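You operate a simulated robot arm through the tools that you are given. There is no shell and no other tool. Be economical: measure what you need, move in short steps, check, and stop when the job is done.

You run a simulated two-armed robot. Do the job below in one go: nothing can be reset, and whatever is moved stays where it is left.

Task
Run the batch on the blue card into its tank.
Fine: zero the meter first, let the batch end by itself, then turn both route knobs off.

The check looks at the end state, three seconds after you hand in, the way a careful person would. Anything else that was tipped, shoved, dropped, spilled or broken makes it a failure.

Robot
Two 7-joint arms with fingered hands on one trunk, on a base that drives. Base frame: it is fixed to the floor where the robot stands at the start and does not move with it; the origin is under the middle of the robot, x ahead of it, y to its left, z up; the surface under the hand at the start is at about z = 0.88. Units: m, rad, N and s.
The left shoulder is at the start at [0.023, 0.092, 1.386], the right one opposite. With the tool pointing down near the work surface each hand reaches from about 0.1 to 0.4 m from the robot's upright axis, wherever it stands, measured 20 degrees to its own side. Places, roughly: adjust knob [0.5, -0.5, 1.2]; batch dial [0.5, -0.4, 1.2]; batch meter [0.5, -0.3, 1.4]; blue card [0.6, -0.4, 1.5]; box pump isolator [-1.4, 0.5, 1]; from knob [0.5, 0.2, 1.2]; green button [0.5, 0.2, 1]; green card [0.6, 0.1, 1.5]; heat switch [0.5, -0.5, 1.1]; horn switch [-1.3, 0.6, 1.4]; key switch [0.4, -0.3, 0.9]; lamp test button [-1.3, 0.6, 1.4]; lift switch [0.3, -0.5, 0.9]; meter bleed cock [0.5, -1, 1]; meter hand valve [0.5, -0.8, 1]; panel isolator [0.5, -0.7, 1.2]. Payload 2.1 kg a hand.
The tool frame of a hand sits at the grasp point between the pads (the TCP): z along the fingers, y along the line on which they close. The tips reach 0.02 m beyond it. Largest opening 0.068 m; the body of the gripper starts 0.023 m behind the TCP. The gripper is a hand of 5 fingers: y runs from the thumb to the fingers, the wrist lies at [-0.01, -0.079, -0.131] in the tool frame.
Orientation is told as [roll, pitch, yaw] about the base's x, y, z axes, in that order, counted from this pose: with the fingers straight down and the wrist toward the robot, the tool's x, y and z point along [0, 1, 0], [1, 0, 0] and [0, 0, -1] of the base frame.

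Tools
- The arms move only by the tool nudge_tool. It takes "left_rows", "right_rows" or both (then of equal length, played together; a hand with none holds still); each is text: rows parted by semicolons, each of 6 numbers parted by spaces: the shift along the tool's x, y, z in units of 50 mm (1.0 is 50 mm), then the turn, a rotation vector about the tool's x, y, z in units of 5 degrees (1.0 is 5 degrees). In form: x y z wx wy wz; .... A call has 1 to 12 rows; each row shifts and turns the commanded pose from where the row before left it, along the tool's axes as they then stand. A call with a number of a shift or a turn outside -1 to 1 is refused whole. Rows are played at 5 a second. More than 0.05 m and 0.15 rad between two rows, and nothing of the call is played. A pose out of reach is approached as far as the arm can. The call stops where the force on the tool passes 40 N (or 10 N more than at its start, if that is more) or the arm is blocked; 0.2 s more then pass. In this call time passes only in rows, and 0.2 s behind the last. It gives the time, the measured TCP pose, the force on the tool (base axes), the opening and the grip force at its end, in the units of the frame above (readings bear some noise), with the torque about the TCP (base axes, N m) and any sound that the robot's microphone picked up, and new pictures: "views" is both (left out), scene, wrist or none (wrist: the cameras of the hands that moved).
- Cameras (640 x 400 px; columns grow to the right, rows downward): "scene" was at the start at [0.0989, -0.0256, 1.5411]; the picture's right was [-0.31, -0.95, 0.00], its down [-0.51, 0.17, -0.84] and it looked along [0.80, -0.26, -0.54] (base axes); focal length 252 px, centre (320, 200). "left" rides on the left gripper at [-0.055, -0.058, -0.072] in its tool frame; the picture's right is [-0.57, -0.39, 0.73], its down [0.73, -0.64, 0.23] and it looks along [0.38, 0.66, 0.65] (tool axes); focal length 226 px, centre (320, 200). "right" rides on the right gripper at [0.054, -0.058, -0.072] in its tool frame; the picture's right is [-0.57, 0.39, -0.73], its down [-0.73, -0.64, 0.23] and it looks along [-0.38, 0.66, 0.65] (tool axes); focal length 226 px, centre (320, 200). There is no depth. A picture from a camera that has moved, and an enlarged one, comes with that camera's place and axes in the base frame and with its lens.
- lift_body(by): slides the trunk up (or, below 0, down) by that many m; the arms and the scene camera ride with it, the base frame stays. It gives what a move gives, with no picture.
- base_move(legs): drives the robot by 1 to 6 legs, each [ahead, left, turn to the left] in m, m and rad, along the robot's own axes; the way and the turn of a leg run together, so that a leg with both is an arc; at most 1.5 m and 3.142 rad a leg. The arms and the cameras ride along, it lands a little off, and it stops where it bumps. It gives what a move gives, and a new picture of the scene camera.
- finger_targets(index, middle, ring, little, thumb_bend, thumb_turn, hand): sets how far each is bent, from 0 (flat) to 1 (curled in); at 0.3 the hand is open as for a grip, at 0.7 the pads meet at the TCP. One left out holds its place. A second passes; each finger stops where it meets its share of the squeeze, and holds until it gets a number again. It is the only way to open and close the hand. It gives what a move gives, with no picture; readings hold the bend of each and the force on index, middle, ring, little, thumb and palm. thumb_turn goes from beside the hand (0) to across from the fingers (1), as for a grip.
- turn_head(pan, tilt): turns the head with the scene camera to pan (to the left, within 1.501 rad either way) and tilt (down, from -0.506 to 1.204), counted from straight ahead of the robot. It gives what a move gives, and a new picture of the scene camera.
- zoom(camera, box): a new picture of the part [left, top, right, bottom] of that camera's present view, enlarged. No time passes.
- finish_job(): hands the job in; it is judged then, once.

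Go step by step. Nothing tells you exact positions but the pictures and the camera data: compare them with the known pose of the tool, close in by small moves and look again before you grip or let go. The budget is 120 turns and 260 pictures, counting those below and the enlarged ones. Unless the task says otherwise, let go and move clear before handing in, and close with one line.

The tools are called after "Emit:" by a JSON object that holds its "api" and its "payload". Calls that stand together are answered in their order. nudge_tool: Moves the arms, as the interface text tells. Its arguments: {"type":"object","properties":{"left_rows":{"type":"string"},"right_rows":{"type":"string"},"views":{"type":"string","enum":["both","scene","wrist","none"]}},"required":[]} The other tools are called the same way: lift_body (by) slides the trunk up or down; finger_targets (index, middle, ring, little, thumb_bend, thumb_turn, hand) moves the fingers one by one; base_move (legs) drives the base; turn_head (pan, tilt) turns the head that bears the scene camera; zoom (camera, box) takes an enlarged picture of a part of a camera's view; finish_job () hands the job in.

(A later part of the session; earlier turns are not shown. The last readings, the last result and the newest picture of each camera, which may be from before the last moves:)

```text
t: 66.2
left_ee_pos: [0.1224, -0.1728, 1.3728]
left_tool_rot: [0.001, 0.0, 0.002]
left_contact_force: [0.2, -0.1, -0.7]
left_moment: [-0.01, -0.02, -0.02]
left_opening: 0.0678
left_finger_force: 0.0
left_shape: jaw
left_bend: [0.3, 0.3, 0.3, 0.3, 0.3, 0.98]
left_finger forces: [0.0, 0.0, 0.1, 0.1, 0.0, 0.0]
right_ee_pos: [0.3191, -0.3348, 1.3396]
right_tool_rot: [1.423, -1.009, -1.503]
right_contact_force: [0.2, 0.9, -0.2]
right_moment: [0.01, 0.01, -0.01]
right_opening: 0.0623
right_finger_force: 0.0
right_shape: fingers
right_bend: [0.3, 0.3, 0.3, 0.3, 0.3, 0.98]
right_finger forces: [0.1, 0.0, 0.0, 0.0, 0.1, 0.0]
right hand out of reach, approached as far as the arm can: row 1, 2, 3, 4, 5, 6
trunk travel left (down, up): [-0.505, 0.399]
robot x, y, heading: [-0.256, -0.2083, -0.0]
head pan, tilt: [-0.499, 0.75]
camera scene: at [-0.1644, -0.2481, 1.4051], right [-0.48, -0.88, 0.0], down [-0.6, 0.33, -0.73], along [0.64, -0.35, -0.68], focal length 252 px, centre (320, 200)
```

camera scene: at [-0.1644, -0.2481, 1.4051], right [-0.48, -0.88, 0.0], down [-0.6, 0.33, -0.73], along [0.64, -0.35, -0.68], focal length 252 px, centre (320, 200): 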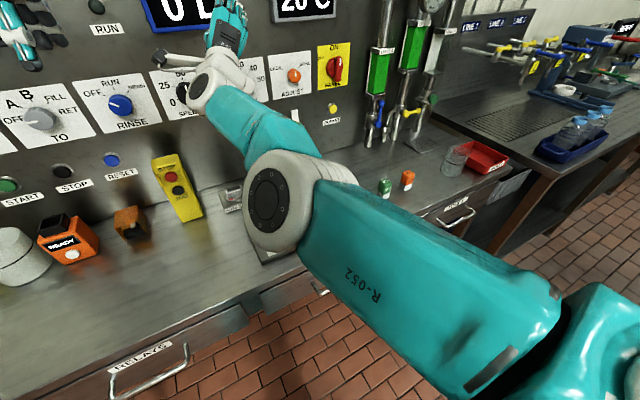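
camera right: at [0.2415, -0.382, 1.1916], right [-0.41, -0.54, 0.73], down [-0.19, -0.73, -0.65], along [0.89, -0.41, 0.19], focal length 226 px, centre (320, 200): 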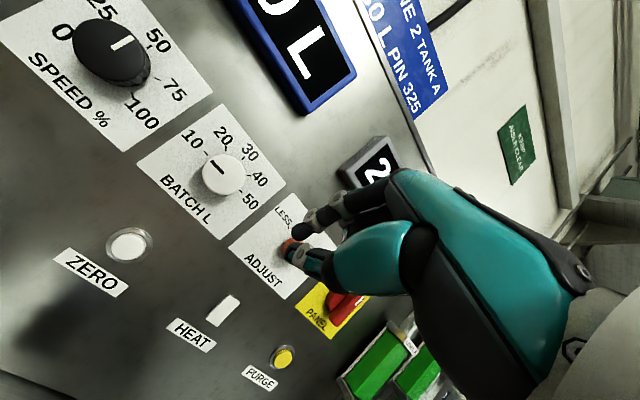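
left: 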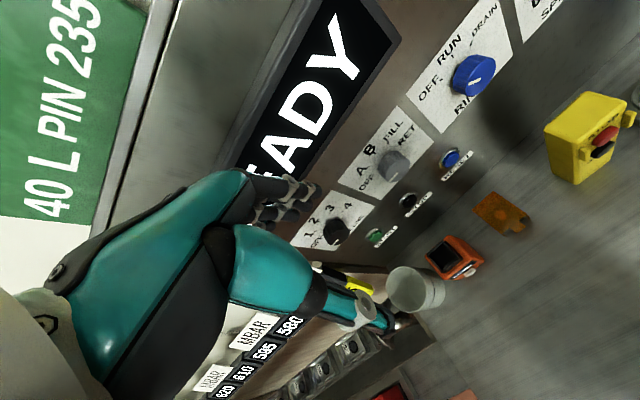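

The commanded pose had drifted from the real one; base moves seem to resync it. I'll resync with a small lift and then test small moves.

Emit:
{"api": "lift_body", "payload": {"by": 0.005}}

Emit:
{"api": "nudge_tool", "payload": {"right_rows": "-0.2 -0.32 -0.2 0 0 0;-0.2 -0.32 -0.2 0 0 0;-0.2 -0.32 -0.2 0 0 0", "views": "none"}}

```text
t: 66.8
left_ee_pos: [0.1231, -0.1731, 1.3783]
left_tool_rot: [-0.001, 0.003, -0.002]
left_contact_force: [-0.6, 0.6, 0.8]
left_moment: [0.01, 0.0, -0.01]
left_opening: 0.0676
left_finger_force: 0.1
left_shape: jaw
left_bend: [0.3, 0.3, 0.3, 0.3, 0.3, 0.98]
left_finger forces: [0.0, 0.0, 0.1, 0.0, 0.0, 0.0]
right_ee_pos: [0.3189, -0.3341, 1.3453]
right_tool_rot: [1.425, -1.009, -1.505]
right_contact_force: [-1.6, 0.1, 0.0]
right_moment: [0.0, 0.01, 0.02]
right_opening: 0.0622
right_finger_force: 0.0
right_shape: fingers
right_bend: [0.3, 0.3, 0.3, 0.3, 0.3, 0.98]
right_finger forces: [0.0, 0.0, 0.1, 0.0, 0.0, 0.0]
trunk travel left (down, up): [-0.51, 0.394]
robot x, y, heading: [-0.2579, -0.2106, -0.001]
head pan, tilt: [-0.499, 0.75]
```

```text
t: 67.6
left_ee_pos: [0.1234, -0.1726, 1.3781]
left_tool_rot: [0.0, 0.001, 0.0]
left_contact_force: [0.7, 0.4, -0.3]
left_moment: [0.02, -0.01, 0.01]
left_opening: 0.0676
left_finger_force: 0.1
left_shape: jaw
left_bend: [0.3, 0.3, 0.3, 0.3, 0.3, 0.98]
left_finger forces: [0.0, 0.0, 0.0, 0.0, 0.0, 0.0]
right_ee_pos: [0.3183, -0.3287, 1.3331]
right_tool_rot: [1.412, -1.002, -1.499]
right_contact_force: [0.3, 0.7, 0.2]
right_moment: [0.0, 0.01, -0.01]
right_opening: 0.0622
right_finger_force: 0.1
right_shape: fingers
right_bend: [0.3, 0.3, 0.3, 0.3, 0.3, 0.98]
right_finger forces: [0.1, 0.1, 0.0, 0.0, 0.0, 0.0]
right hand out of reach, approached as far as the arm can: row 1, 2, 3
trunk travel left (down, up): [-0.51, 0.394]
robot x, y, heading: [-0.2555, -0.2107, -0.006]
head pan, tilt: [-0.499, 0.75]
```

My model: wrist-to-shoulder distance must stay between about 0.25 and 0.43 m, and at full stretch the solver sticks. I'll escape by tipping the fingers down while retracting.

Emit:
{"api": "nudge_tool", "payload": {"right_rows": "0 0 0 0.85 -0.53 0;0 0 0 0.85 -0.53 0;0 0 0 0.85 -0.53 0;0 0 0 0.85 -0.53 0;0 0 0 0.85 -0.53 0;0 0 0 0.85 -0.53 0;0 0 0 0.85 -0.53 0;0 0 0 0.85 -0.53 0;-0.2 -0.32 0 0.85 -0.53 0;-0.2 -0.32 0 0.85 -0.53 0;-0.2 -0.32 0 0.85 -0.53 0;-0.2 -0.32 0 0.85 -0.53 0", "views": "scene"}}

```text
t: 70.2
left_ee_pos: [0.1227, -0.1728, 1.3784]
left_tool_rot: [0.0, 0.0, 0.001]
left_contact_force: [0.4, -0.6, 1.3]
left_moment: [0.03, 0.0, 0.0]
left_opening: 0.0677
left_finger_force: 0.1
left_shape: jaw
left_bend: [0.3, 0.3, 0.3, 0.3, 0.3, 0.98]
left_finger forces: [0.1, 0.0, 0.0, 0.0, 0.1, 0.0]
right_ee_pos: [0.292, -0.3277, 1.2822]
right_tool_rot: [0.245, -0.372, -0.663]
right_contact_force: [0.5, 0.6, 0.6]
right_moment: [-0.04, -0.01, -0.01]
right_opening: 0.0622
right_finger_force: 0.0
right_shape: fingers
right_bend: [0.3, 0.3, 0.3, 0.3, 0.3, 0.98]
right_finger forces: [0.1, 0.0, 0.1, 0.0, 0.0, 0.0]
right hand out of reach, approached as far as the arm can: row 1, 2, 7, 8, 9, 10, 11, 12
trunk travel left (down, up): [-0.51, 0.394]
robot x, y, heading: [-0.2557, -0.2116, -0.001]
head pan, tilt: [-0.499, 0.75]
camera scene: at [-0.1648, -0.2481, 1.4101], right [-0.48, -0.88, 0.0], down [-0.6, 0.33, -0.73], along [0.64, -0.35, -0.68], focal length 252 px, centre (320, 200)
```

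scene: 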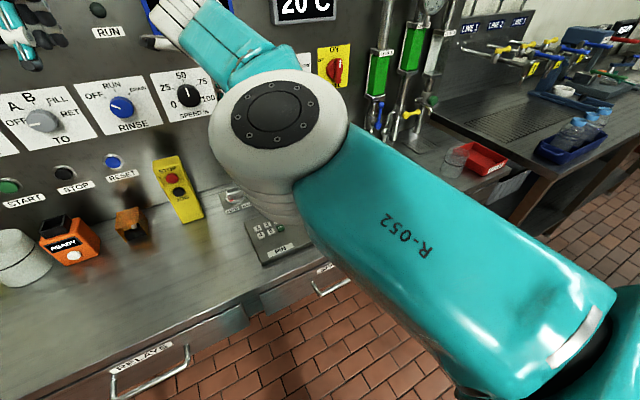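

Pointing down again. I'll resync and retract into a comfortable spot.

Emit:
{"api": "lift_body", "payload": {"by": -0.005}}

Emit:
{"api": "nudge_tool", "payload": {"right_rows": "-0.44 -0.28 0 0 0 0;-0.44 -0.28 0 0 0 0;-0.44 -0.28 0 0 0 0;-0.44 -0.28 0 0 0 0;-0.44 -0.28 0 0 0 0;-0.44 -0.28 0 0 0 0", "views": "scene"}}

```text
t: 70.7
left_ee_pos: [0.1236, -0.1722, 1.3728]
left_tool_rot: [0.001, -0.001, 0.0]
left_contact_force: [0.1, 1.0, 1.0]
left_moment: [-0.03, 0.02, 0.0]
left_opening: 0.0679
left_finger_force: 0.0
left_shape: jaw
left_bend: [0.3, 0.3, 0.3, 0.3, 0.3, 0.98]
left_finger forces: [0.0, 0.0, 0.0, 0.0, 0.0, 0.0]
right_ee_pos: [0.2932, -0.3268, 1.2792]
right_tool_rot: [0.246, -0.374, -0.663]
right_contact_force: [0.1, 0.5, -0.1]
right_moment: [0.03, -0.01, 0.01]
right_opening: 0.0621
right_finger_force: 0.1
right_shape: fingers
right_bend: [0.3, 0.3, 0.3, 0.3, 0.3, 0.98]
right_finger forces: [0.1, 0.1, 0.0, 0.1, 0.0, 0.1]
trunk travel left (down, up): [-0.505, 0.399]
robot x, y, heading: [-0.2598, -0.2097, -0.003]
head pan, tilt: [-0.499, 0.75]
```

```text
t: 72.1
left_ee_pos: [0.1233, -0.1725, 1.3736]
left_tool_rot: [0.001, 0.001, 0.0]
left_contact_force: [-0.3, 0.7, 0.8]
left_moment: [0.01, 0.01, 0.02]
left_opening: 0.0677
left_finger_force: 0.0
left_shape: jaw
left_bend: [0.3, 0.3, 0.3, 0.3, 0.3, 0.98]
left_finger forces: [0.1, 0.0, 0.0, 0.0, 0.1, 0.0]
right_ee_pos: [0.2988, -0.3535, 1.2607]
right_tool_rot: [0.248, -0.37, -0.664]
right_contact_force: [-0.8, 0.2, -0.3]
right_moment: [0.04, 0.01, -0.01]
right_opening: 0.0625
right_finger_force: 0.1
right_shape: fingers
right_bend: [0.3, 0.3, 0.3, 0.3, 0.3, 0.98]
right_finger forces: [0.0, 0.0, 0.0, 0.0, 0.0, 0.1]
right hand out of reach, approached as far as the arm can: row 1, 2, 3, 4, 5, 6
trunk travel left (down, up): [-0.505, 0.399]
robot x, y, heading: [-0.2595, -0.2092, -0.002]
head pan, tilt: [-0.499, 0.75]
camera scene: at [-0.1644, -0.2482, 1.4051], right [-0.48, -0.88, 0.0], down [-0.6, 0.33, -0.73], along [0.64, -0.35, -0.68], focal length 252 px, centre (320, 200)
```

scene: 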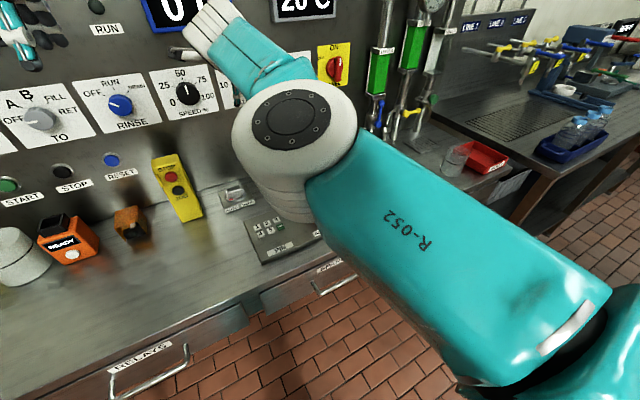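

Still stretched. The earlier escape worked with the hand yawed the other way and farther right, so I'll resync, yaw, and slide right.

Emit:
{"api": "lift_body", "payload": {"by": 0.003}}

Emit:
{"api": "nudge_tool", "payload": {"right_rows": "-0.4 0 0 0 0 -1;-0.4 0 0 0 0 -1;-0.4 0 0 0 0 -1;-0.4 0 0 0 0 -1;-0.4 0 0 0 0 -1;-0.4 0 0 0 0 -1;-0.4 0 0 0 0 -1;-0.4 0 0 0 0 -1;-0.3 0 0 0 0 -1;-0.3 0 0 0 0 -1;-0.3 0 0 0 0 -1;0 0 0 0 0 -1", "views": "scene"}}

```text
t: 72.7
left_ee_pos: [0.123, -0.1722, 1.3763]
left_tool_rot: [0.001, 0.001, 0.001]
left_contact_force: [-0.5, 0.1, -0.3]
left_moment: [0.03, -0.01, -0.04]
left_opening: 0.0679
left_finger_force: 0.1
left_shape: jaw
left_bend: [0.3, 0.3, 0.3, 0.3, 0.3, 0.98]
left_finger forces: [0.1, 0.0, 0.0, 0.1, 0.0, 0.1]
right_ee_pos: [0.3001, -0.3523, 1.262]
right_tool_rot: [0.245, -0.374, -0.662]
right_contact_force: [-0.6, 0.1, 0.1]
right_moment: [0.03, -0.01, -0.02]
right_opening: 0.0621
right_finger_force: 0.1
right_shape: fingers
right_bend: [0.3, 0.3, 0.3, 0.3, 0.3, 0.98]
right_finger forces: [0.0, 0.1, 0.0, 0.0, 0.1, 0.0]
trunk travel left (down, up): [-0.508, 0.396]
robot x, y, heading: [-0.2573, -0.2106, 0.0]
head pan, tilt: [-0.499, 0.75]
```

```text
t: 75.2
left_ee_pos: [0.1217, -0.1724, 1.3772]
left_tool_rot: [-0.001, -0.001, 0.001]
left_contact_force: [-0.2, -0.5, -0.4]
left_moment: [0.02, -0.02, 0.01]
left_opening: 0.0675
left_finger_force: 0.1
left_shape: jaw
left_bend: [0.3, 0.3, 0.3, 0.3, 0.3, 0.98]
left_finger forces: [0.0, 0.0, 0.0, 0.0, 0.0, 0.0]
right_ee_pos: [0.2466, -0.479, 1.2617]
right_tool_rot: [-0.096, -0.439, 0.165]
right_contact_force: [0.4, -0.1, 0.1]
right_moment: [0.02, 0.02, -0.01]
right_opening: 0.0622
right_finger_force: 0.0
right_shape: fingers
right_bend: [0.3, 0.3, 0.3, 0.3, 0.3, 0.98]
right_finger forces: [0.0, 0.0, 0.0, 0.0, 0.1, 0.0]
right hand out of reach, approached as far as the arm can: row 1, 2, 3, 4, 5, 7, 8, 9, 10, 11, 12
trunk travel left (down, up): [-0.508, 0.396]
robot x, y, heading: [-0.2557, -0.2112, -0.003]
head pan, tilt: [-0.499, 0.75]
camera scene: at [-0.165, -0.2485, 1.4081], right [-0.48, -0.88, 0.0], down [-0.6, 0.33, -0.73], along [0.64, -0.35, -0.68], focal length 252 px, centre (320, 200)
```

scene: 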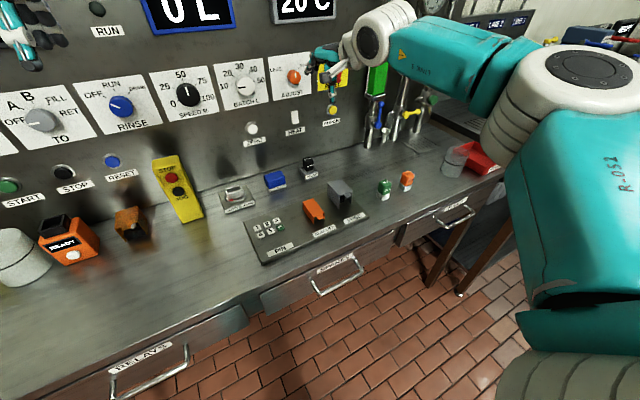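

Escaped: the arm is bent like at the start. I'll resync, settle at mid-reach, and then roll to handshake.

Emit:
{"api": "lift_body", "payload": {"by": -0.003}}

Emit:
{"api": "nudge_tool", "payload": {"right_rows": "0 -0.42 0.3 0 0 0;0 -0.42 0.3 0 0 0;0 -0.42 0.3 0 0 0;0 -0.42 0.3 0 0 0", "views": "none"}}

Emit:
{"api": "nudge_tool", "payload": {"right_rows": "0 0 0 0 0 1;0 0 0 0 0 1;0 0 0 0 0 1;0 0 0 0 0 1;0 0 0 0 0 1;0 0 0 0 0 1;0 0 0 0 0 1;0 0 0 0 0 1;0 0 0 0 0 1;0 0 0 0 0 1;0 0 0 0 0 1;0 0 0 0 0 1", "views": "scene"}}

```text
t: 75.8
left_ee_pos: [0.1227, -0.1707, 1.3743]
left_tool_rot: [-0.002, -0.001, 0.0]
left_contact_force: [0.6, 0.9, 1.3]
left_moment: [-0.02, -0.01, 0.01]
left_opening: 0.0675
left_finger_force: 0.0
left_shape: jaw
left_bend: [0.3, 0.3, 0.3, 0.3, 0.3, 0.98]
left_finger forces: [0.0, 0.1, 0.0, 0.0, 0.0, 0.0]
right_ee_pos: [0.2466, -0.4796, 1.2567]
right_tool_rot: [-0.098, -0.439, 0.164]
right_contact_force: [-0.3, -0.4, 0.6]
right_moment: [-0.02, 0.0, 0.02]
right_opening: 0.0625
right_finger_force: 0.1
right_shape: fingers
right_bend: [0.3, 0.3, 0.3, 0.3, 0.3, 0.98]
right_finger forces: [0.0, 0.0, 0.0, 0.0, 0.1, 0.0]
trunk travel left (down, up): [-0.505, 0.399]
robot x, y, heading: [-0.2596, -0.2097, -0.001]
head pan, tilt: [-0.499, 0.75]
```

```text
t: 76.8
left_ee_pos: [0.1223, -0.1726, 1.3741]
left_tool_rot: [0.001, 0.0, -0.001]
left_contact_force: [-0.4, -0.6, -0.1]
left_moment: [-0.01, -0.01, 0.03]
left_opening: 0.0677
left_finger_force: 0.1
left_shape: jaw
left_bend: [0.3, 0.3, 0.3, 0.3, 0.3, 0.98]
left_finger forces: [0.0, 0.0, 0.1, 0.0, 0.1, 0.1]
right_ee_pos: [0.1987, -0.4933, 1.1684]
right_tool_rot: [-0.097, -0.439, 0.164]
right_contact_force: [0.3, -0.6, -0.5]
right_moment: [0.01, 0.01, 0.0]
right_opening: 0.062
right_finger_force: 0.0
right_shape: fingers
right_bend: [0.3, 0.3, 0.3, 0.3, 0.3, 0.98]
right_finger forces: [0.1, 0.1, 0.1, 0.1, 0.0, 0.0]
trunk travel left (down, up): [-0.505, 0.399]
robot x, y, heading: [-0.2564, -0.2128, -0.002]
head pan, tilt: [-0.499, 0.75]
```

```text
t: 79.4
left_ee_pos: [0.1219, -0.1732, 1.3731]
left_tool_rot: [0.0, -0.001, 0.001]
left_contact_force: [-0.8, -1.4, 0.2]
left_moment: [0.02, 0.01, 0.01]
left_opening: 0.0678
left_finger_force: 0.0
left_shape: jaw
left_bend: [0.3, 0.3, 0.3, 0.3, 0.3, 0.98]
left_finger forces: [0.0, 0.0, 0.0, 0.1, 0.0, 0.1]
right_ee_pos: [0.199, -0.4934, 1.1679]
right_tool_rot: [0.342, -0.292, -0.958]
right_contact_force: [0.5, -0.2, -0.1]
right_moment: [0.0, 0.0, 0.0]
right_opening: 0.0622
right_finger_force: 0.1
right_shape: fingers
right_bend: [0.3, 0.3, 0.3, 0.3, 0.3, 0.98]
right_finger forces: [0.0, 0.1, 0.0, 0.0, 0.0, 0.1]
trunk travel left (down, up): [-0.505, 0.399]
robot x, y, heading: [-0.2544, -0.2068, 0.002]
head pan, tilt: [-0.499, 0.75]
camera scene: at [-0.1644, -0.2482, 1.4051], right [-0.48, -0.88, 0.0], down [-0.6, 0.33, -0.73], along [0.64, -0.35, -0.68], focal length 252 px, centre (320, 200)
```

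scene: 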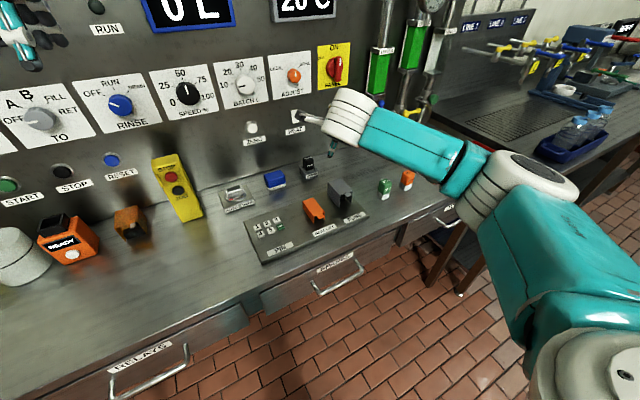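

Tracking is exact now. I'll raise the pointing direction to horizontal.

Emit:
{"api": "nudge_tool", "payload": {"right_rows": "0 0 0 -0.62 0.78 0.03;0 0 0 -0.62 0.78 0.03;0 0 0 -0.62 0.78 0.03;0 0 0 -0.62 0.78 0.03;0 0 0 -0.62 0.78 0.03;0 0 0 -0.62 0.78 0.03;0 0 0 -0.62 0.78 0.03;0 0 0 -0.62 0.78 0.03;0 0 0 -0.62 0.78 0.03;0 0 0 -0.62 0.78 0.03;0 0 0 -0.62 0.78 0.03;0 0 0 -0.62 0.78 0.03", "views": "scene"}}

```text
t: 82.0
left_ee_pos: [0.1231, -0.172, 1.3734]
left_tool_rot: [0.0, 0.0, -0.001]
left_contact_force: [0.1, 1.1, -0.1]
left_moment: [0.01, -0.02, 0.01]
left_opening: 0.0679
left_finger_force: 0.2
left_shape: jaw
left_bend: [0.3, 0.3, 0.3, 0.3, 0.3, 0.98]
left_finger forces: [0.0, 0.1, 0.1, 0.0, 0.0, 0.0]
right_ee_pos: [0.2666, -0.3639, 1.2554]
right_tool_rot: [1.466, -0.665, -1.539]
right_contact_force: [-0.4, 1.3, 0.1]
right_moment: [-0.01, -0.04, 0.05]
right_opening: 0.0623
right_finger_force: 0.1
right_shape: fingers
right_bend: [0.3, 0.3, 0.3, 0.3, 0.3, 0.98]
right_finger forces: [0.1, 0.0, 0.0, 0.1, 0.0, 0.0]
right hand out of reach, approached as far as the arm can: row 6, 7, 8, 9, 10, 11, 12
trunk travel left (down, up): [-0.505, 0.399]
robot x, y, heading: [-0.2574, -0.2128, -0.001]
head pan, tilt: [-0.499, 0.75]
camera scene: at [-0.1644, -0.248, 1.4051], right [-0.48, -0.88, 0.0], down [-0.6, 0.33, -0.73], along [0.64, -0.35, -0.68], focal length 252 px, centre (320, 200)
```

scene: 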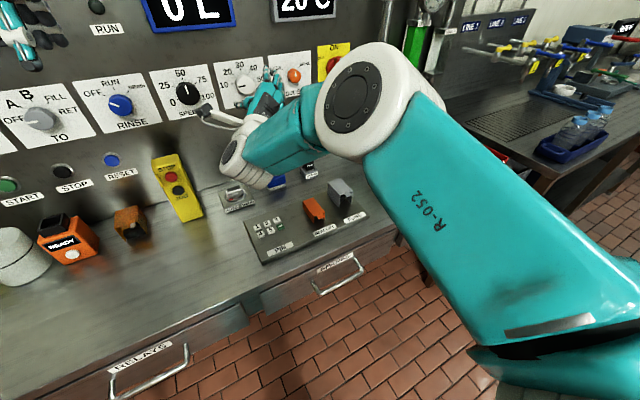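

Pitching here flips the elbow up. I'll reverse it, and then replicate the successful order: tilt 50°, swing far right, finish the tilt there, and only then roll.

Emit:
{"api": "nudge_tool", "payload": {"right_rows": "0 0 0 0.62 -0.78 -0.03;0 0 0 0.62 -0.78 -0.03;0 0 0 0.62 -0.78 -0.03;0 0 0 0.62 -0.78 -0.03;0 0 0 0.62 -0.78 -0.03;0 0 0 0.62 -0.78 -0.03;0 0 0 0.62 -0.78 -0.03;0 0 0 0.62 -0.78 -0.03;0 0 0 0.62 -0.78 -0.03;0 0 0 0.62 -0.78 -0.03;0 0 0 0.62 -0.78 -0.03;0 0 0 0.62 -0.78 -0.03", "views": "none"}}

Emit:
{"api": "nudge_tool", "payload": {"right_rows": "0 0 0 0 0 -1;0 0 0 0 0 -1;0 0 0 0 0 -1;0 0 0 0 0 -1;0 0 0 0 0 -1;0 0 0 0 0 -1;0 0 0 0 0 -1;0 0 0 0 0 -1;0 0 0 0 0 -1;0 0 0 0 0 -1;0 0 0 0 0 -1;0 0 0 0 0 -1", "views": "scene"}}

```text
t: 84.6
left_ee_pos: [0.1226, -0.1726, 1.3731]
left_tool_rot: [0.0, 0.001, -0.001]
left_contact_force: [-0.2, 0.0, 0.0]
left_moment: [0.01, -0.02, 0.01]
left_opening: 0.0676
left_finger_force: 0.1
left_shape: jaw
left_bend: [0.3, 0.3, 0.3, 0.3, 0.3, 0.98]
left_finger forces: [0.0, 0.0, 0.0, 0.0, 0.0, 0.0]
right_ee_pos: [0.2654, -0.3645, 1.2548]
right_tool_rot: [0.343, -0.292, -0.954]
right_contact_force: [-0.3, -0.2, -0.1]
right_moment: [0.02, 0.04, -0.05]
right_opening: 0.0621
right_finger_force: 0.1
right_shape: fingers
right_bend: [0.3, 0.3, 0.3, 0.3, 0.3, 0.98]
right_finger forces: [0.1, 0.0, 0.0, 0.1, 0.0, 0.0]
trunk travel left (down, up): [-0.505, 0.399]
robot x, y, heading: [-0.2593, -0.2097, -0.006]
head pan, tilt: [-0.499, 0.75]
```

```text
t: 87.2
left_ee_pos: [0.1235, -0.1719, 1.3739]
left_tool_rot: [0.0, 0.002, 0.002]
left_contact_force: [1.0, -0.7, 0.6]
left_moment: [0.01, 0.01, -0.01]
left_opening: 0.0677
left_finger_force: 0.0
left_shape: jaw
left_bend: [0.3, 0.3, 0.3, 0.3, 0.3, 0.98]
left_finger forces: [0.1, 0.0, 0.0, 0.0, 0.0, 0.0]
right_ee_pos: [0.2659, -0.3645, 1.2544]
right_tool_rot: [-0.101, -0.438, 0.165]
right_contact_force: [0.0, 0.2, -0.5]
right_moment: [-0.02, 0.01, 0.01]
right_opening: 0.0622
right_finger_force: 0.0
right_shape: fingers
right_bend: [0.3, 0.3, 0.3, 0.3, 0.3, 0.98]
right_finger forces: [0.0, 0.1, 0.0, 0.0, 0.1, 0.1]
trunk travel left (down, up): [-0.505, 0.399]
robot x, y, heading: [-0.2595, -0.2124, -0.0]
head pan, tilt: [-0.499, 0.75]
camera scene: at [-0.1644, -0.2483, 1.4051], right [-0.48, -0.88, 0.0], down [-0.6, 0.33, -0.73], along [0.64, -0.35, -0.68], focal length 252 px, centre (320, 200)
```

scene: 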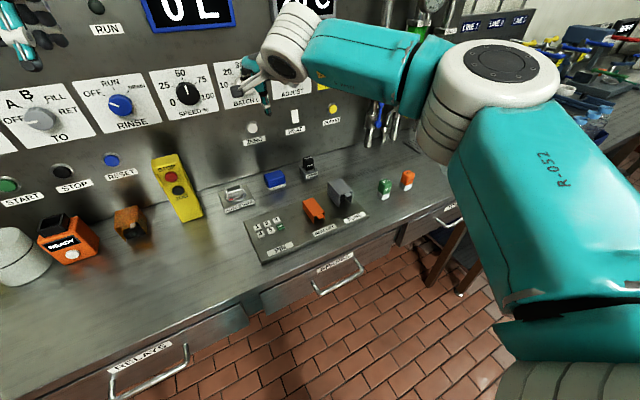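

Clean tracking. I'll test whether the hand can point horizontally toward forward-left of the robot, in line with the forearm. If so, I can turn the base right to use it.

Emit:
{"api": "nudge_tool", "payload": {"right_rows": "-0.31 -0.58 -0.14 0 0 0;-0.31 -0.58 -0.14 0 0 0;-0.31 -0.58 -0.14 0 0 0;-0.31 -0.58 -0.14 0 0 0;-0.31 -0.58 -0.14 0 0 0;0 0 0 0 0 -1;0 0 0 0 0 -1;0 0 0 0 0 -1;0 0 0 0 0 -1;0 0 0 0 0 -1;0 0 0 0 0 -1;0 0 0 0 0 -1", "views": "none"}}

Emit:
{"api": "nudge_tool", "payload": {"right_rows": "0 0 0 -1 0 0;0 0 0 -1 0 0;0 0 0 -1 0 0;0 0 0 -1 0 0;0 0 0 -1 0 0;0 0 0 -1 0 0;0 0 0 -1 0 0;0 0 0 -1 0 0;0 0 0 -1 0 0;0 0 0 -1 0 0;0 0 0 -1 0 0;0 0 0 -1 0 0", "views": "scene"}}

```text
t: 89.8
left_ee_pos: [0.124, -0.1724, 1.3727]
left_tool_rot: [-0.001, 0.0, 0.0]
left_contact_force: [0.0, 0.4, 0.2]
left_moment: [0.01, -0.01, 0.02]
left_opening: 0.0676
left_finger_force: 0.1
left_shape: jaw
left_bend: [0.3, 0.3, 0.3, 0.3, 0.3, 0.98]
left_finger forces: [0.1, 0.1, 0.0, 0.1, 0.1, 0.0]
right_ee_pos: [0.1334, -0.4425, 1.2306]
right_tool_rot: [-0.22, -0.394, 0.521]
right_contact_force: [0.2, 0.1, -0.2]
right_moment: [0.0, -0.02, 0.02]
right_opening: 0.0625
right_finger_force: 0.2
right_shape: fingers
right_bend: [0.3, 0.3, 0.3, 0.3, 0.3, 0.98]
right_finger forces: [0.1, 0.1, 0.0, 0.1, 0.1, 0.0]
right hand out of reach, approached as far as the arm can: row 9, 10, 11, 12
trunk travel left (down, up): [-0.505, 0.399]
robot x, y, heading: [-0.2585, -0.2107, -0.003]
head pan, tilt: [-0.499, 0.75]
```

```text
t: 92.4
left_ee_pos: [0.1232, -0.1726, 1.3728]
left_tool_rot: [0.0, 0.0, 0.001]
left_contact_force: [-0.1, 0.8, 0.7]
left_moment: [0.02, -0.02, 0.01]
left_opening: 0.068
left_finger_force: 0.0
left_shape: jaw
left_bend: [0.3, 0.3, 0.3, 0.3, 0.3, 0.98]
left_finger forces: [0.1, 0.0, 0.1, 0.0, 0.0, 0.1]
right_ee_pos: [0.1333, -0.4416, 1.2308]
right_tool_rot: [-1.047, -1.335, 1.47]
right_contact_force: [0.1, 0.8, -0.6]
right_moment: [0.04, -0.02, 0.04]
right_opening: 0.0623
right_finger_force: 0.0
right_shape: fingers
right_bend: [0.3, 0.3, 0.3, 0.3, 0.3, 0.98]
right_finger forces: [0.0, 0.0, 0.0, 0.0, 0.0, 0.1]
trunk travel left (down, up): [-0.505, 0.399]
robot x, y, heading: [-0.2574, -0.2119, -0.005]
head pan, tilt: [-0.499, 0.75]
camera scene: at [-0.1645, -0.2483, 1.4051], right [-0.48, -0.88, 0.0], down [-0.6, 0.33, -0.73], along [0.64, -0.35, -0.68], focal length 252 px, centre (320, 200)
```

scene: 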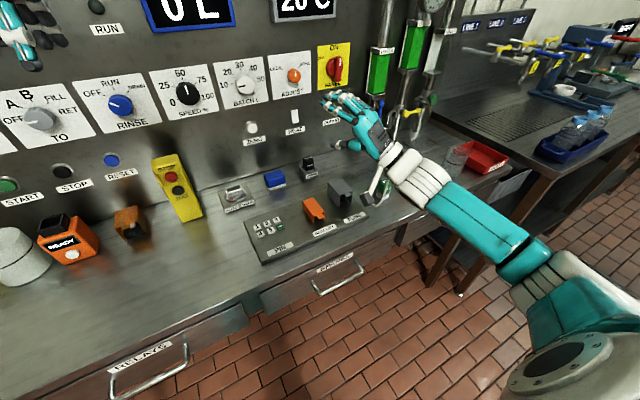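

The hand points horizontally forward-left with perfect tracking, and the forearm is aligned behind it. So I'll lower the trunk a bit more, drive up, and turn the robot about 24° right so this hand direction faces the panel.

Emit:
{"api": "lift_body", "payload": {"by": -0.1}}

Emit:
{"api": "base_move", "payload": {"legs": [[0.24, 0, 0], [0, 0, -0.41]]}}

```text
t: 93.7
left_ee_pos: [0.1227, -0.1738, 1.2737]
left_tool_rot: [-0.001, 0.0, 0.0]
left_contact_force: [1.0, -0.1, 0.6]
left_moment: [-0.01, 0.02, -0.01]
left_opening: 0.0677
left_finger_force: 0.0
left_shape: jaw
left_bend: [0.3, 0.3, 0.3, 0.3, 0.3, 0.98]
left_finger forces: [0.0, 0.0, 0.0, 0.1, 0.0, 0.0]
right_ee_pos: [0.1323, -0.4411, 1.131]
right_tool_rot: [-1.043, -1.331, 1.465]
right_contact_force: [-0.4, 0.5, 0.4]
right_moment: [-0.03, 0.02, 0.0]
right_opening: 0.0622
right_finger_force: 0.1
right_shape: fingers
right_bend: [0.3, 0.3, 0.3, 0.3, 0.3, 0.98]
right_finger forces: [0.0, 0.0, 0.1, 0.0, 0.0, 0.0]
trunk travel left (down, up): [-0.405, 0.499]
robot x, y, heading: [-0.2549, -0.2161, 0.002]
head pan, tilt: [-0.499, 0.75]
```

```text
t: 96.7
left_ee_pos: [0.3565, -0.3186, 1.2731]
left_tool_rot: [-0.001, 0.0, -0.389]
left_contact_force: [0.1, -0.4, 0.2]
left_moment: [-0.02, -0.01, -0.01]
left_opening: 0.0679
left_finger_force: 0.1
left_shape: jaw
left_bend: [0.3, 0.3, 0.3, 0.3, 0.3, 0.98]
left_finger forces: [0.0, 0.0, 0.0, 0.1, 0.0, 0.0]
right_ee_pos: [0.2621, -0.5721, 1.1312]
right_tool_rot: [-1.042, -1.335, 1.073]
right_contact_force: [-0.1, 0.5, -0.2]
right_moment: [0.0, 0.0, 0.02]
right_opening: 0.062
right_finger_force: 0.2
right_shape: fingers
right_bend: [0.3, 0.3, 0.3, 0.3, 0.3, 0.98]
right_finger forces: [0.0, 0.1, 0.1, 0.1, 0.1, 0.1]
trunk travel left (down, up): [-0.405, 0.499]
robot x, y, heading: [-0.0116, -0.2108, -0.387]
head pan, tilt: [-0.499, 0.75]
camera scene: at [0.0678, -0.2828, 1.3047], right [-0.78, -0.63, 0.0], down [-0.43, 0.53, -0.73], along [0.46, -0.57, -0.68], focal length 252 px, centre (320, 200)
```

scene: 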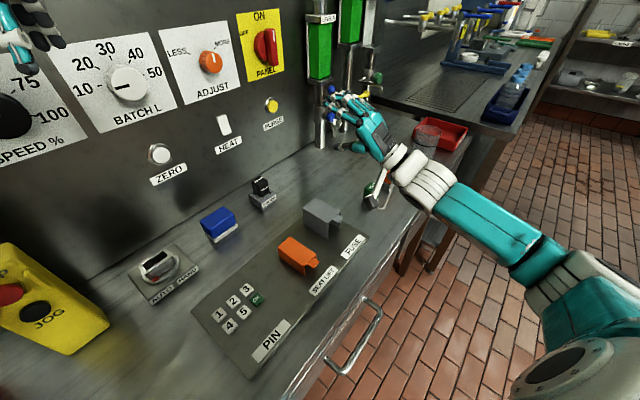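

The hand now faces the panel squarely. I'll bring it in front of the batch dial at [0.43, -0.407, 1.18].

Emit:
{"api": "nudge_tool", "payload": {"right_rows": "0.29 0.2 0.33 -0.13 0 0;0.29 0.2 0.33 -0.13 0 0;0.29 0.2 0.33 -0.13 0 0;0.29 0.2 0.33 -0.13 0 0;0.29 0.2 0.33 -0.13 0 0;0.29 0.2 0.33 -0.13 0 0;0.29 0.2 0.33 -0.13 0 0;0.29 0.2 0.33 -0.13 0 0;0.29 0.2 0.33 -0.13 0 0", "views": "both"}}

```text
t: 98.7
left_ee_pos: [0.3549, -0.3186, 1.2724]
left_tool_rot: [0.0, 0.0, -0.39]
left_contact_force: [-0.4, 0.0, 0.1]
left_moment: [-0.03, 0.01, -0.01]
left_opening: 0.0678
left_finger_force: 0.0
left_shape: jaw
left_bend: [0.3, 0.3, 0.3, 0.3, 0.3, 0.98]
left_finger forces: [0.0, 0.0, 0.1, 0.0, 0.0, 0.0]
right_ee_pos: [0.4116, -0.4268, 1.1823]
right_tool_rot: [-1.467, -1.366, 1.517]
right_contact_force: [-0.5, -0.9, -0.9]
right_moment: [0.0, -0.02, 0.03]
right_opening: 0.0624
right_finger_force: 0.1
right_shape: fingers
right_bend: [0.3, 0.3, 0.3, 0.3, 0.3, 0.98]
right_finger forces: [0.0, 0.0, 0.0, 0.0, 0.1, 0.1]
right hand out of reach, approached as far as the arm can: row 9
trunk travel left (down, up): [-0.405, 0.499]
robot x, y, heading: [-0.0118, -0.2106, -0.392]
head pan, tilt: [-0.499, 0.75]
camera scene: at [0.068, -0.2827, 1.3047], right [-0.78, -0.63, 0.0], down [-0.43, 0.53, -0.73], along [0.46, -0.57, -0.68], focal length 252 px, centre (320, 200)
camera right: at [0.3354, -0.3884, 1.1171], right [-0.69, -0.51, 0.51], down [0.26, -0.84, -0.48], along [0.67, -0.2, 0.71], focal length 226 px, centre (320, 200)
```

scene: 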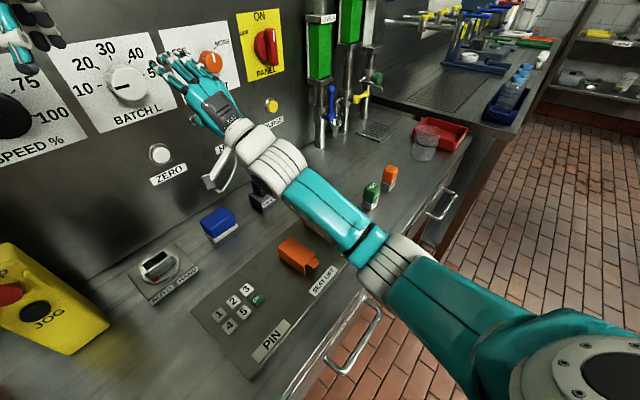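
right: 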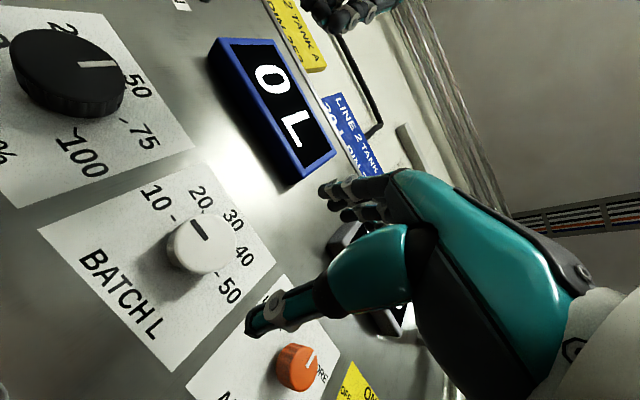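

Very close: the dial sits just ahead and slightly left. I'll shift the base gently forward and left by a few centimetres to bring the dial between the fingers.

Emit:
{"api": "base_move", "payload": {"legs": [[0.039, 0.038, 0]]}}

Emit:
{"api": "nudge_tool", "payload": {"right_rows": "0 0 0.2 0 0 0;0 0 0.2 0 0 0", "views": "wrist"}}

```text
t: 99.7
left_ee_pos: [0.4078, -0.2974, 1.2733]
left_tool_rot: [-0.001, 0.002, -0.391]
left_contact_force: [0.0, 0.2, 1.1]
left_moment: [0.04, -0.01, 0.02]
left_opening: 0.068
left_finger_force: 0.1
left_shape: jaw
left_bend: [0.3, 0.3, 0.3, 0.3, 0.3, 0.98]
left_finger forces: [0.1, 0.1, 0.0, 0.0, 0.1, 0.0]
right_ee_pos: [0.4624, -0.4065, 1.181]
right_tool_rot: [-1.465, -1.365, 1.514]
right_contact_force: [-0.6, 0.1, 0.2]
right_moment: [-0.05, -0.02, 0.01]
right_opening: 0.0623
right_finger_force: 0.0
right_shape: fingers
right_bend: [0.3, 0.3, 0.3, 0.3, 0.3, 0.98]
right_finger forces: [0.1, 0.0, 0.0, 0.0, 0.0, 0.0]
trunk travel left (down, up): [-0.405, 0.499]
robot x, y, heading: [0.0372, -0.1893, -0.386]
head pan, tilt: [-0.499, 0.75]
camera scene: at [0.1194, -0.2613, 1.3046], right [-0.78, -0.63, 0.0], down [-0.43, 0.53, -0.73], along [0.46, -0.57, -0.68], focal length 252 px, centre (320, 200)
```

scene: 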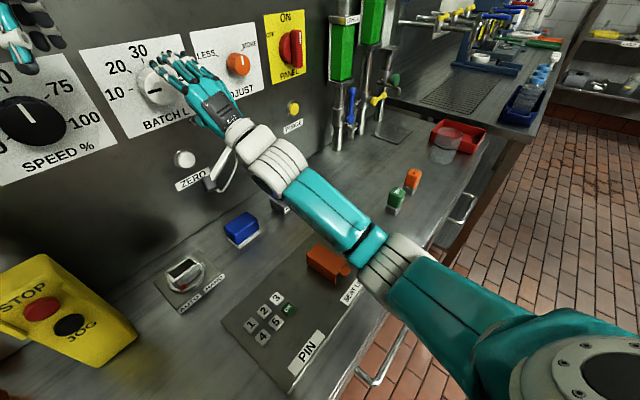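

```text
t: 100.3
left_ee_pos: [0.4064, -0.2973, 1.2727]
left_tool_rot: [-0.001, -0.001, -0.389]
left_contact_force: [-0.7, -0.5, -0.3]
left_moment: [0.01, 0.02, 0.04]
left_opening: 0.0677
left_finger_force: 0.1
left_shape: jaw
left_bend: [0.3, 0.3, 0.3, 0.3, 0.3, 0.98]
left_finger forces: [0.1, 0.0, 0.0, 0.0, 0.0, 0.1]
right_ee_pos: [0.4825, -0.4073, 1.1836]
right_tool_rot: [-1.467, -1.366, 1.515]
right_contact_force: [-0.3, -0.3, 0.6]
right_moment: [0.01, 0.0, 0.01]
right_opening: 0.0621
right_finger_force: 0.1
right_shape: fingers
right_bend: [0.3, 0.3, 0.3, 0.3, 0.3, 0.98]
right_finger forces: [0.1, 0.1, 0.1, 0.0, 0.1, 0.1]
trunk travel left (down, up): [-0.405, 0.499]
robot x, y, heading: [0.0407, -0.1881, -0.393]
head pan, tilt: [-0.499, 0.75]
camera right: at [0.4061, -0.3677, 1.1175], right [-0.69, -0.51, 0.51], down [0.26, -0.84, -0.48], along [0.67, -0.2, 0.71], focal length 226 px, centre (320, 200)
```

right: 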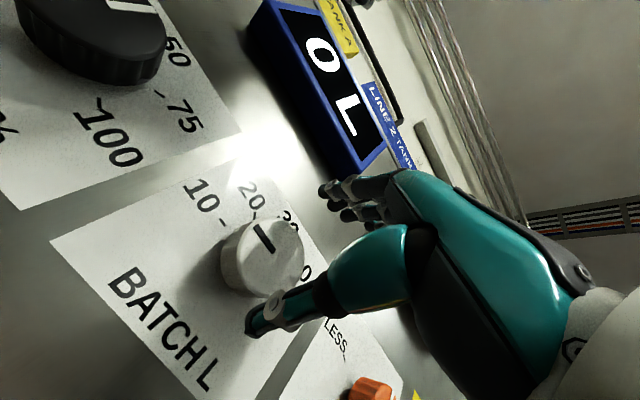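

The dial is centred. I'll pre-roll the hand 30° counter-clockwise to leave room for the 90° clockwise turn.

Emit:
{"api": "nudge_tool", "payload": {"right_rows": "0 -0.08 0 0 0 -1;0 0 0 0 0 -1;0 0 0 0 0 -1;0 0 0 0 0 -1;0 0 0 0 0 -1;0 0 0 0 0 -1", "views": "wrist"}}

```text
t: 101.7
left_ee_pos: [0.4061, -0.2987, 1.273]
left_tool_rot: [0.0, 0.0, -0.389]
left_contact_force: [0.3, -0.2, 0.0]
left_moment: [0.01, -0.01, 0.02]
left_opening: 0.0677
left_finger_force: 0.1
left_shape: jaw
left_bend: [0.3, 0.3, 0.3, 0.3, 0.3, 0.98]
left_finger forces: [0.0, 0.1, 0.0, 0.1, 0.0, 0.1]
right_ee_pos: [0.4831, -0.4135, 1.1853]
right_tool_rot: [-1.533, -0.841, 1.593]
right_contact_force: [0.5, -1.7, -0.1]
right_moment: [0.0, 0.02, -0.01]
right_opening: 0.0621
right_finger_force: 0.0
right_shape: fingers
right_bend: [0.3, 0.3, 0.3, 0.3, 0.3, 0.98]
right_finger forces: [0.0, 0.0, 0.0, 0.0, 0.0, 0.1]
right hand out of reach, approached as far as the arm can: row 5, 6
trunk travel left (down, up): [-0.405, 0.499]
robot x, y, heading: [0.0422, -0.1881, -0.393]
head pan, tilt: [-0.499, 0.75]
camera right: at [0.4085, -0.4141, 1.1078], right [-0.7, -0.2, 0.68], down [0.28, -0.96, 0.01], along [0.66, 0.19, 0.73], focal length 226 px, centre (320, 200)
```

right: 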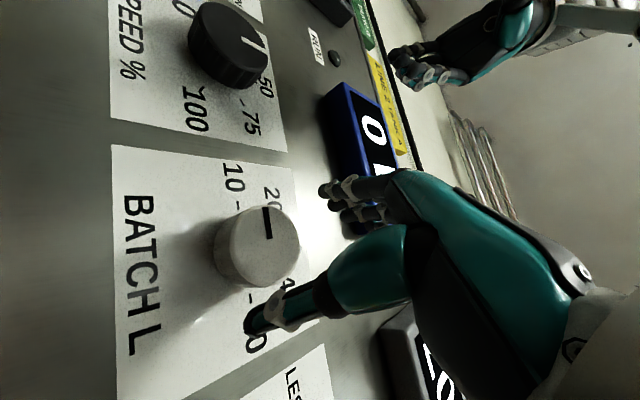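

Rolled to about -42°. I'll slide forward over the dial with a small centring correction.

Emit:
{"api": "nudge_tool", "payload": {"right_rows": "0.19 0.04 0 0 0 0;0 0 0.2 0 0 0;0 0 0.2 0 0 0;0 0 0.2 0 0 0", "views": "wrist"}}

```text
t: 102.7
left_ee_pos: [0.4073, -0.2972, 1.2744]
left_tool_rot: [0.0, -0.001, -0.39]
left_contact_force: [-0.3, -0.2, 0.3]
left_moment: [-0.02, -0.02, 0.0]
left_opening: 0.0676
left_finger_force: 0.1
left_shape: jaw
left_bend: [0.3, 0.3, 0.3, 0.3, 0.3, 0.98]
left_finger forces: [0.1, 0.1, 0.0, 0.0, 0.1, 0.1]
right_ee_pos: [0.5139, -0.4082, 1.1851]
right_tool_rot: [-1.54, -0.841, 1.593]
right_contact_force: [-1.0, -0.2, -0.1]
right_moment: [0.0, -0.02, 0.0]
right_opening: 0.062
right_finger_force: 0.1
right_shape: fingers
right_bend: [0.3, 0.3, 0.3, 0.3, 0.3, 0.98]
right_finger forces: [0.0, 0.0, 0.1, 0.0, 0.0, 0.0]
right hand out of reach, approached as far as the arm can: row 1
trunk travel left (down, up): [-0.405, 0.499]
robot x, y, heading: [0.0404, -0.1885, -0.393]
head pan, tilt: [-0.499, 0.75]
camera right: at [0.4398, -0.4086, 1.1076], right [-0.7, -0.2, 0.68], down [0.28, -0.96, 0.01], along [0.65, 0.19, 0.73], focal length 226 px, centre (320, 200)
```

right: 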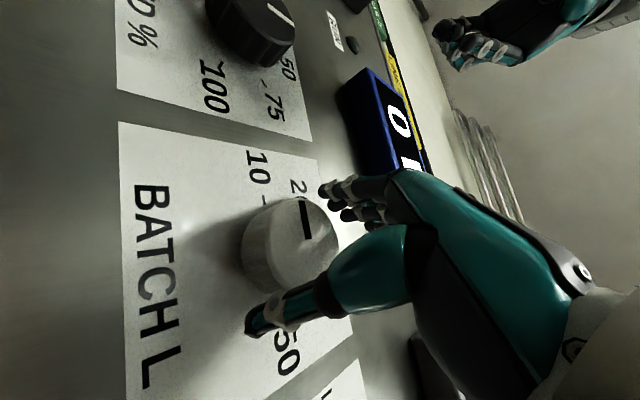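

The dial face centre works out to about [0.511, -0.405, 1.172], so I'll drop about 11 mm and go 6 mm deeper before closing.

Emit:
{"api": "nudge_tool", "payload": {"right_rows": "0.15 -0.16 0 0 0 0;0 0 0.12 0 0 0", "views": "wrist"}}

```text
t: 103.3
left_ee_pos: [0.4063, -0.297, 1.2727]
left_tool_rot: [0.0, -0.001, -0.389]
left_contact_force: [-0.4, -0.5, -0.6]
left_moment: [0.0, 0.02, -0.02]
left_opening: 0.0678
left_finger_force: 0.1
left_shape: jaw
left_bend: [0.3, 0.3, 0.3, 0.3, 0.3, 0.98]
left_finger forces: [0.0, 0.0, 0.0, 0.0, 0.0, 0.0]
right_ee_pos: [0.5193, -0.4084, 1.1737]
right_tool_rot: [-1.539, -0.843, 1.596]
right_contact_force: [-0.2, -0.3, 0.0]
right_moment: [0.03, 0.03, -0.02]
right_opening: 0.0622
right_finger_force: 0.1
right_shape: fingers
right_bend: [0.3, 0.3, 0.3, 0.3, 0.3, 0.98]
right_finger forces: [0.1, 0.0, 0.1, 0.0, 0.0, 0.0]
trunk travel left (down, up): [-0.405, 0.499]
robot x, y, heading: [0.0397, -0.1884, -0.39]
head pan, tilt: [-0.499, 0.75]
camera right: at [0.4453, -0.4092, 1.0968], right [-0.7, -0.2, 0.68], down [0.28, -0.96, 0.0], along [0.65, 0.19, 0.73], focal length 226 px, centre (320, 200)
```

right: 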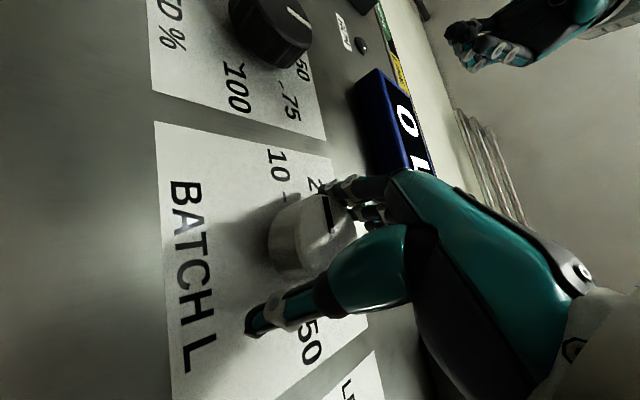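

The dial is well between thumb and fingers. Closing the grip.

Emit:
{"api": "finger_targets", "payload": {"hand": "right", "index": 0.75, "middle": 0.75, "ring": 0.75, "little": 0.75, "thumb_bend": 0.75}}

Emit:
{"api": "zoom", "payload": {"camera": "right", "box": [160, 100, 480, 300]}}

```text
t: 104.3
left_ee_pos: [0.4059, -0.2949, 1.275]
left_tool_rot: [-0.002, -0.001, -0.39]
left_contact_force: [0.5, -0.2, -0.8]
left_moment: [-0.01, -0.01, 0.0]
left_opening: 0.0679
left_finger_force: 0.0
left_shape: jaw
left_bend: [0.3, 0.3, 0.3, 0.3, 0.3, 0.98]
left_finger forces: [0.0, 0.0, 0.0, 0.0, 0.0, 0.0]
right_ee_pos: [0.5185, -0.404, 1.1782]
right_tool_rot: [-1.543, -0.839, 1.601]
right_contact_force: [6.0, 12.0, 27.1]
right_moment: [-0.15, -0.4, 0.27]
right_opening: 0.0331
right_finger_force: 23.4
right_shape: fingers
right_bend: [0.45, 0.5, 0.53, 0.74, 0.48, 1.0]
right_finger forces: [11.2, 11.3, 11.3, 3.5, 8.9, 0.1]
trunk travel left (down, up): [-0.405, 0.499]
robot x, y, heading: [0.0393, -0.1902, -0.394]
head pan, tilt: [-0.499, 0.75]
```

```text
2.00 times, centred on (320, 200) of right
camera zoom: at [0.4446, -0.4059, 1.0989], right [-0.71, -0.2, 0.68], down [0.28, -0.96, 0.01], along [0.65, 0.2, 0.73], focal length 452 px, centre (320, 200)
```

zoom: 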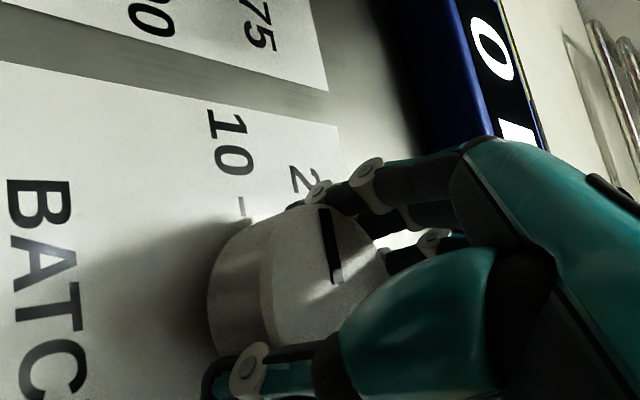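

Grip is firm at 33 mm. I'll relieve the sideways load slightly and turn clockwise 45°, then check.

Emit:
{"api": "nudge_tool", "payload": {"right_rows": "0 0.1 0 0 0 0;0 0 0 0 0 1;0 0 0 0 0 1;0 0 0 0 0 1;0 0 0 0 0 1;0 0 0 0 0 1;0 0 0 0 0 1;0 0 0 0 0 1;0 0 0 0 0 1;0 0 0 0 0 1", "views": "both"}}

```text
t: 106.5
left_ee_pos: [0.404, -0.2967, 1.2744]
left_tool_rot: [0.001, 0.001, -0.39]
left_contact_force: [0.6, 0.1, 0.4]
left_moment: [0.02, 0.03, -0.01]
left_opening: 0.0678
left_finger_force: 0.0
left_shape: jaw
left_bend: [0.3, 0.3, 0.3, 0.3, 0.3, 0.98]
left_finger forces: [0.0, 0.0, 0.0, 0.1, 0.1, 0.0]
right_ee_pos: [0.5175, -0.4056, 1.179]
right_tool_rot: [1.277, -1.511, -1.228]
right_contact_force: [4.4, -1.7, 30.0]
right_moment: [-0.14, -0.68, -0.14]
right_opening: 0.033
right_finger_force: 23.6
right_shape: fingers
right_bend: [0.42, 0.48, 0.52, 0.74, 0.51, 0.99]
right_finger forces: [13.1, 12.3, 11.1, 2.1, 8.6, 0.1]
trunk travel left (down, up): [-0.405, 0.499]
robot x, y, heading: [0.0398, -0.19, -0.393]
head pan, tilt: [-0.499, 0.75]
camera scene: at [0.1173, -0.2611, 1.3049], right [-0.78, -0.63, 0.0], down [-0.43, 0.53, -0.73], along [0.46, -0.57, -0.68], focal length 252 px, centre (320, 200)
camera right: at [0.4422, -0.3496, 1.1258], right [-0.69, -0.62, 0.37], down [0.25, -0.68, -0.69], along [0.68, -0.38, 0.63], focal length 226 px, centre (320, 200)
```

scene: 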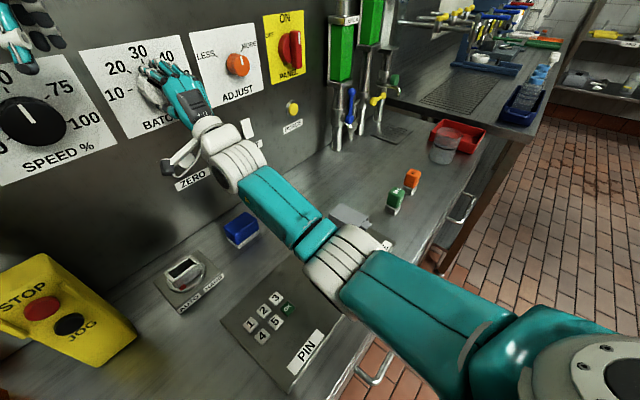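
right: 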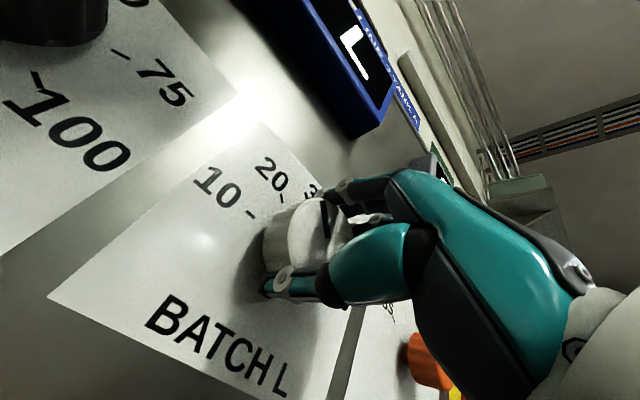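

The pointer turned with the hand. Continuing another 45°.

Emit:
{"api": "nudge_tool", "payload": {"right_rows": "0 0.04 0 0 0 1;0 0 0 0 0 1;0 0 0 0 0 1;0 0 0 0 0 1;0 0 0 0 0 1;0 0 0 0 0 1;0 0 0 0 0 1;0 0 0 0 0 1;0 0 0 0 0 1", "views": "wrist"}}

Emit:
{"api": "zoom", "payload": {"camera": "right", "box": [160, 100, 480, 300]}}

```text
t: 108.5
left_ee_pos: [0.3999, -0.2963, 1.2764]
left_tool_rot: [0.001, -0.003, -0.391]
left_contact_force: [-0.3, 0.2, -0.1]
left_moment: [0.04, 0.01, -0.01]
left_opening: 0.0677
left_finger_force: 0.1
left_shape: jaw
left_bend: [0.3, 0.3, 0.3, 0.3, 0.3, 0.98]
left_finger forces: [0.0, 0.1, 0.1, 0.0, 0.0, 0.1]
right_ee_pos: [0.5291, -0.4381, 1.163]
right_tool_rot: [1.552, -0.729, -1.511]
right_contact_force: [-34.8, 2.6, 1.0]
right_moment: [0.03, 0.43, 0.67]
right_opening: 0.0027
right_finger_force: 17.1
right_shape: fingers
right_bend: [0.73, 0.73, 0.73, 0.75, 0.54, 1.0]
right_finger forces: [0.0, 0.1, 0.0, 0.0, 34.2, 0.0]
right hand out of reach, approached as far as the arm can: row 4, 5, 6, 7, 8, 9
trunk travel left (down, up): [-0.405, 0.499]
robot x, y, heading: [0.0389, -0.1872, -0.394]
head pan, tilt: [-0.499, 0.75]
camera right: at [0.4525, -0.3601, 1.1666], right [-0.7, -0.7, -0.15], down [0.22, 0.0, -0.98], along [0.68, -0.71, 0.15], focal length 226 px, centre (320, 200)
```

right: 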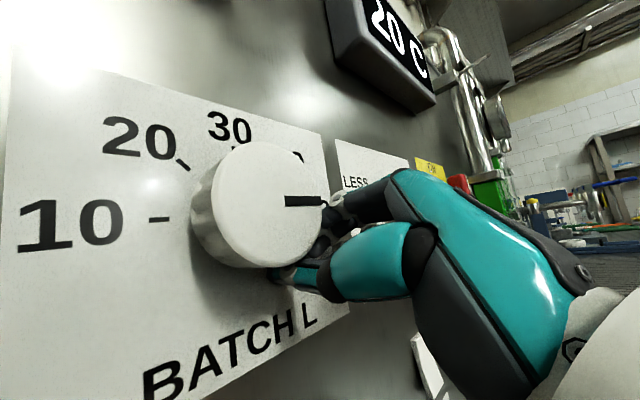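

```text
2.00 times, centred on (320, 200) of right
camera zoom: at [0.4525, -0.3601, 1.1666], right [-0.7, -0.7, -0.15], down [0.22, 0.0, -0.98], along [0.68, -0.71, 0.15], focal length 452 px, centre (320, 200)
```

zoom: 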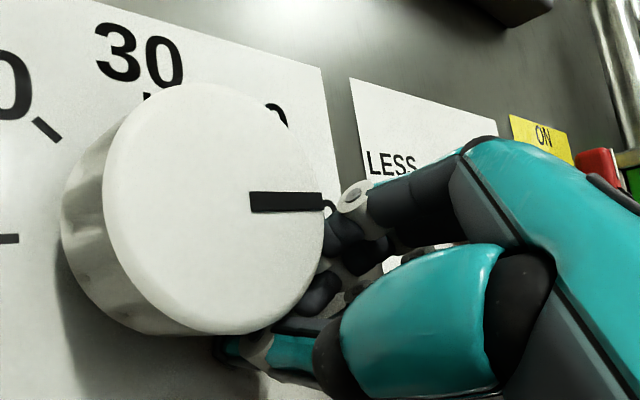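

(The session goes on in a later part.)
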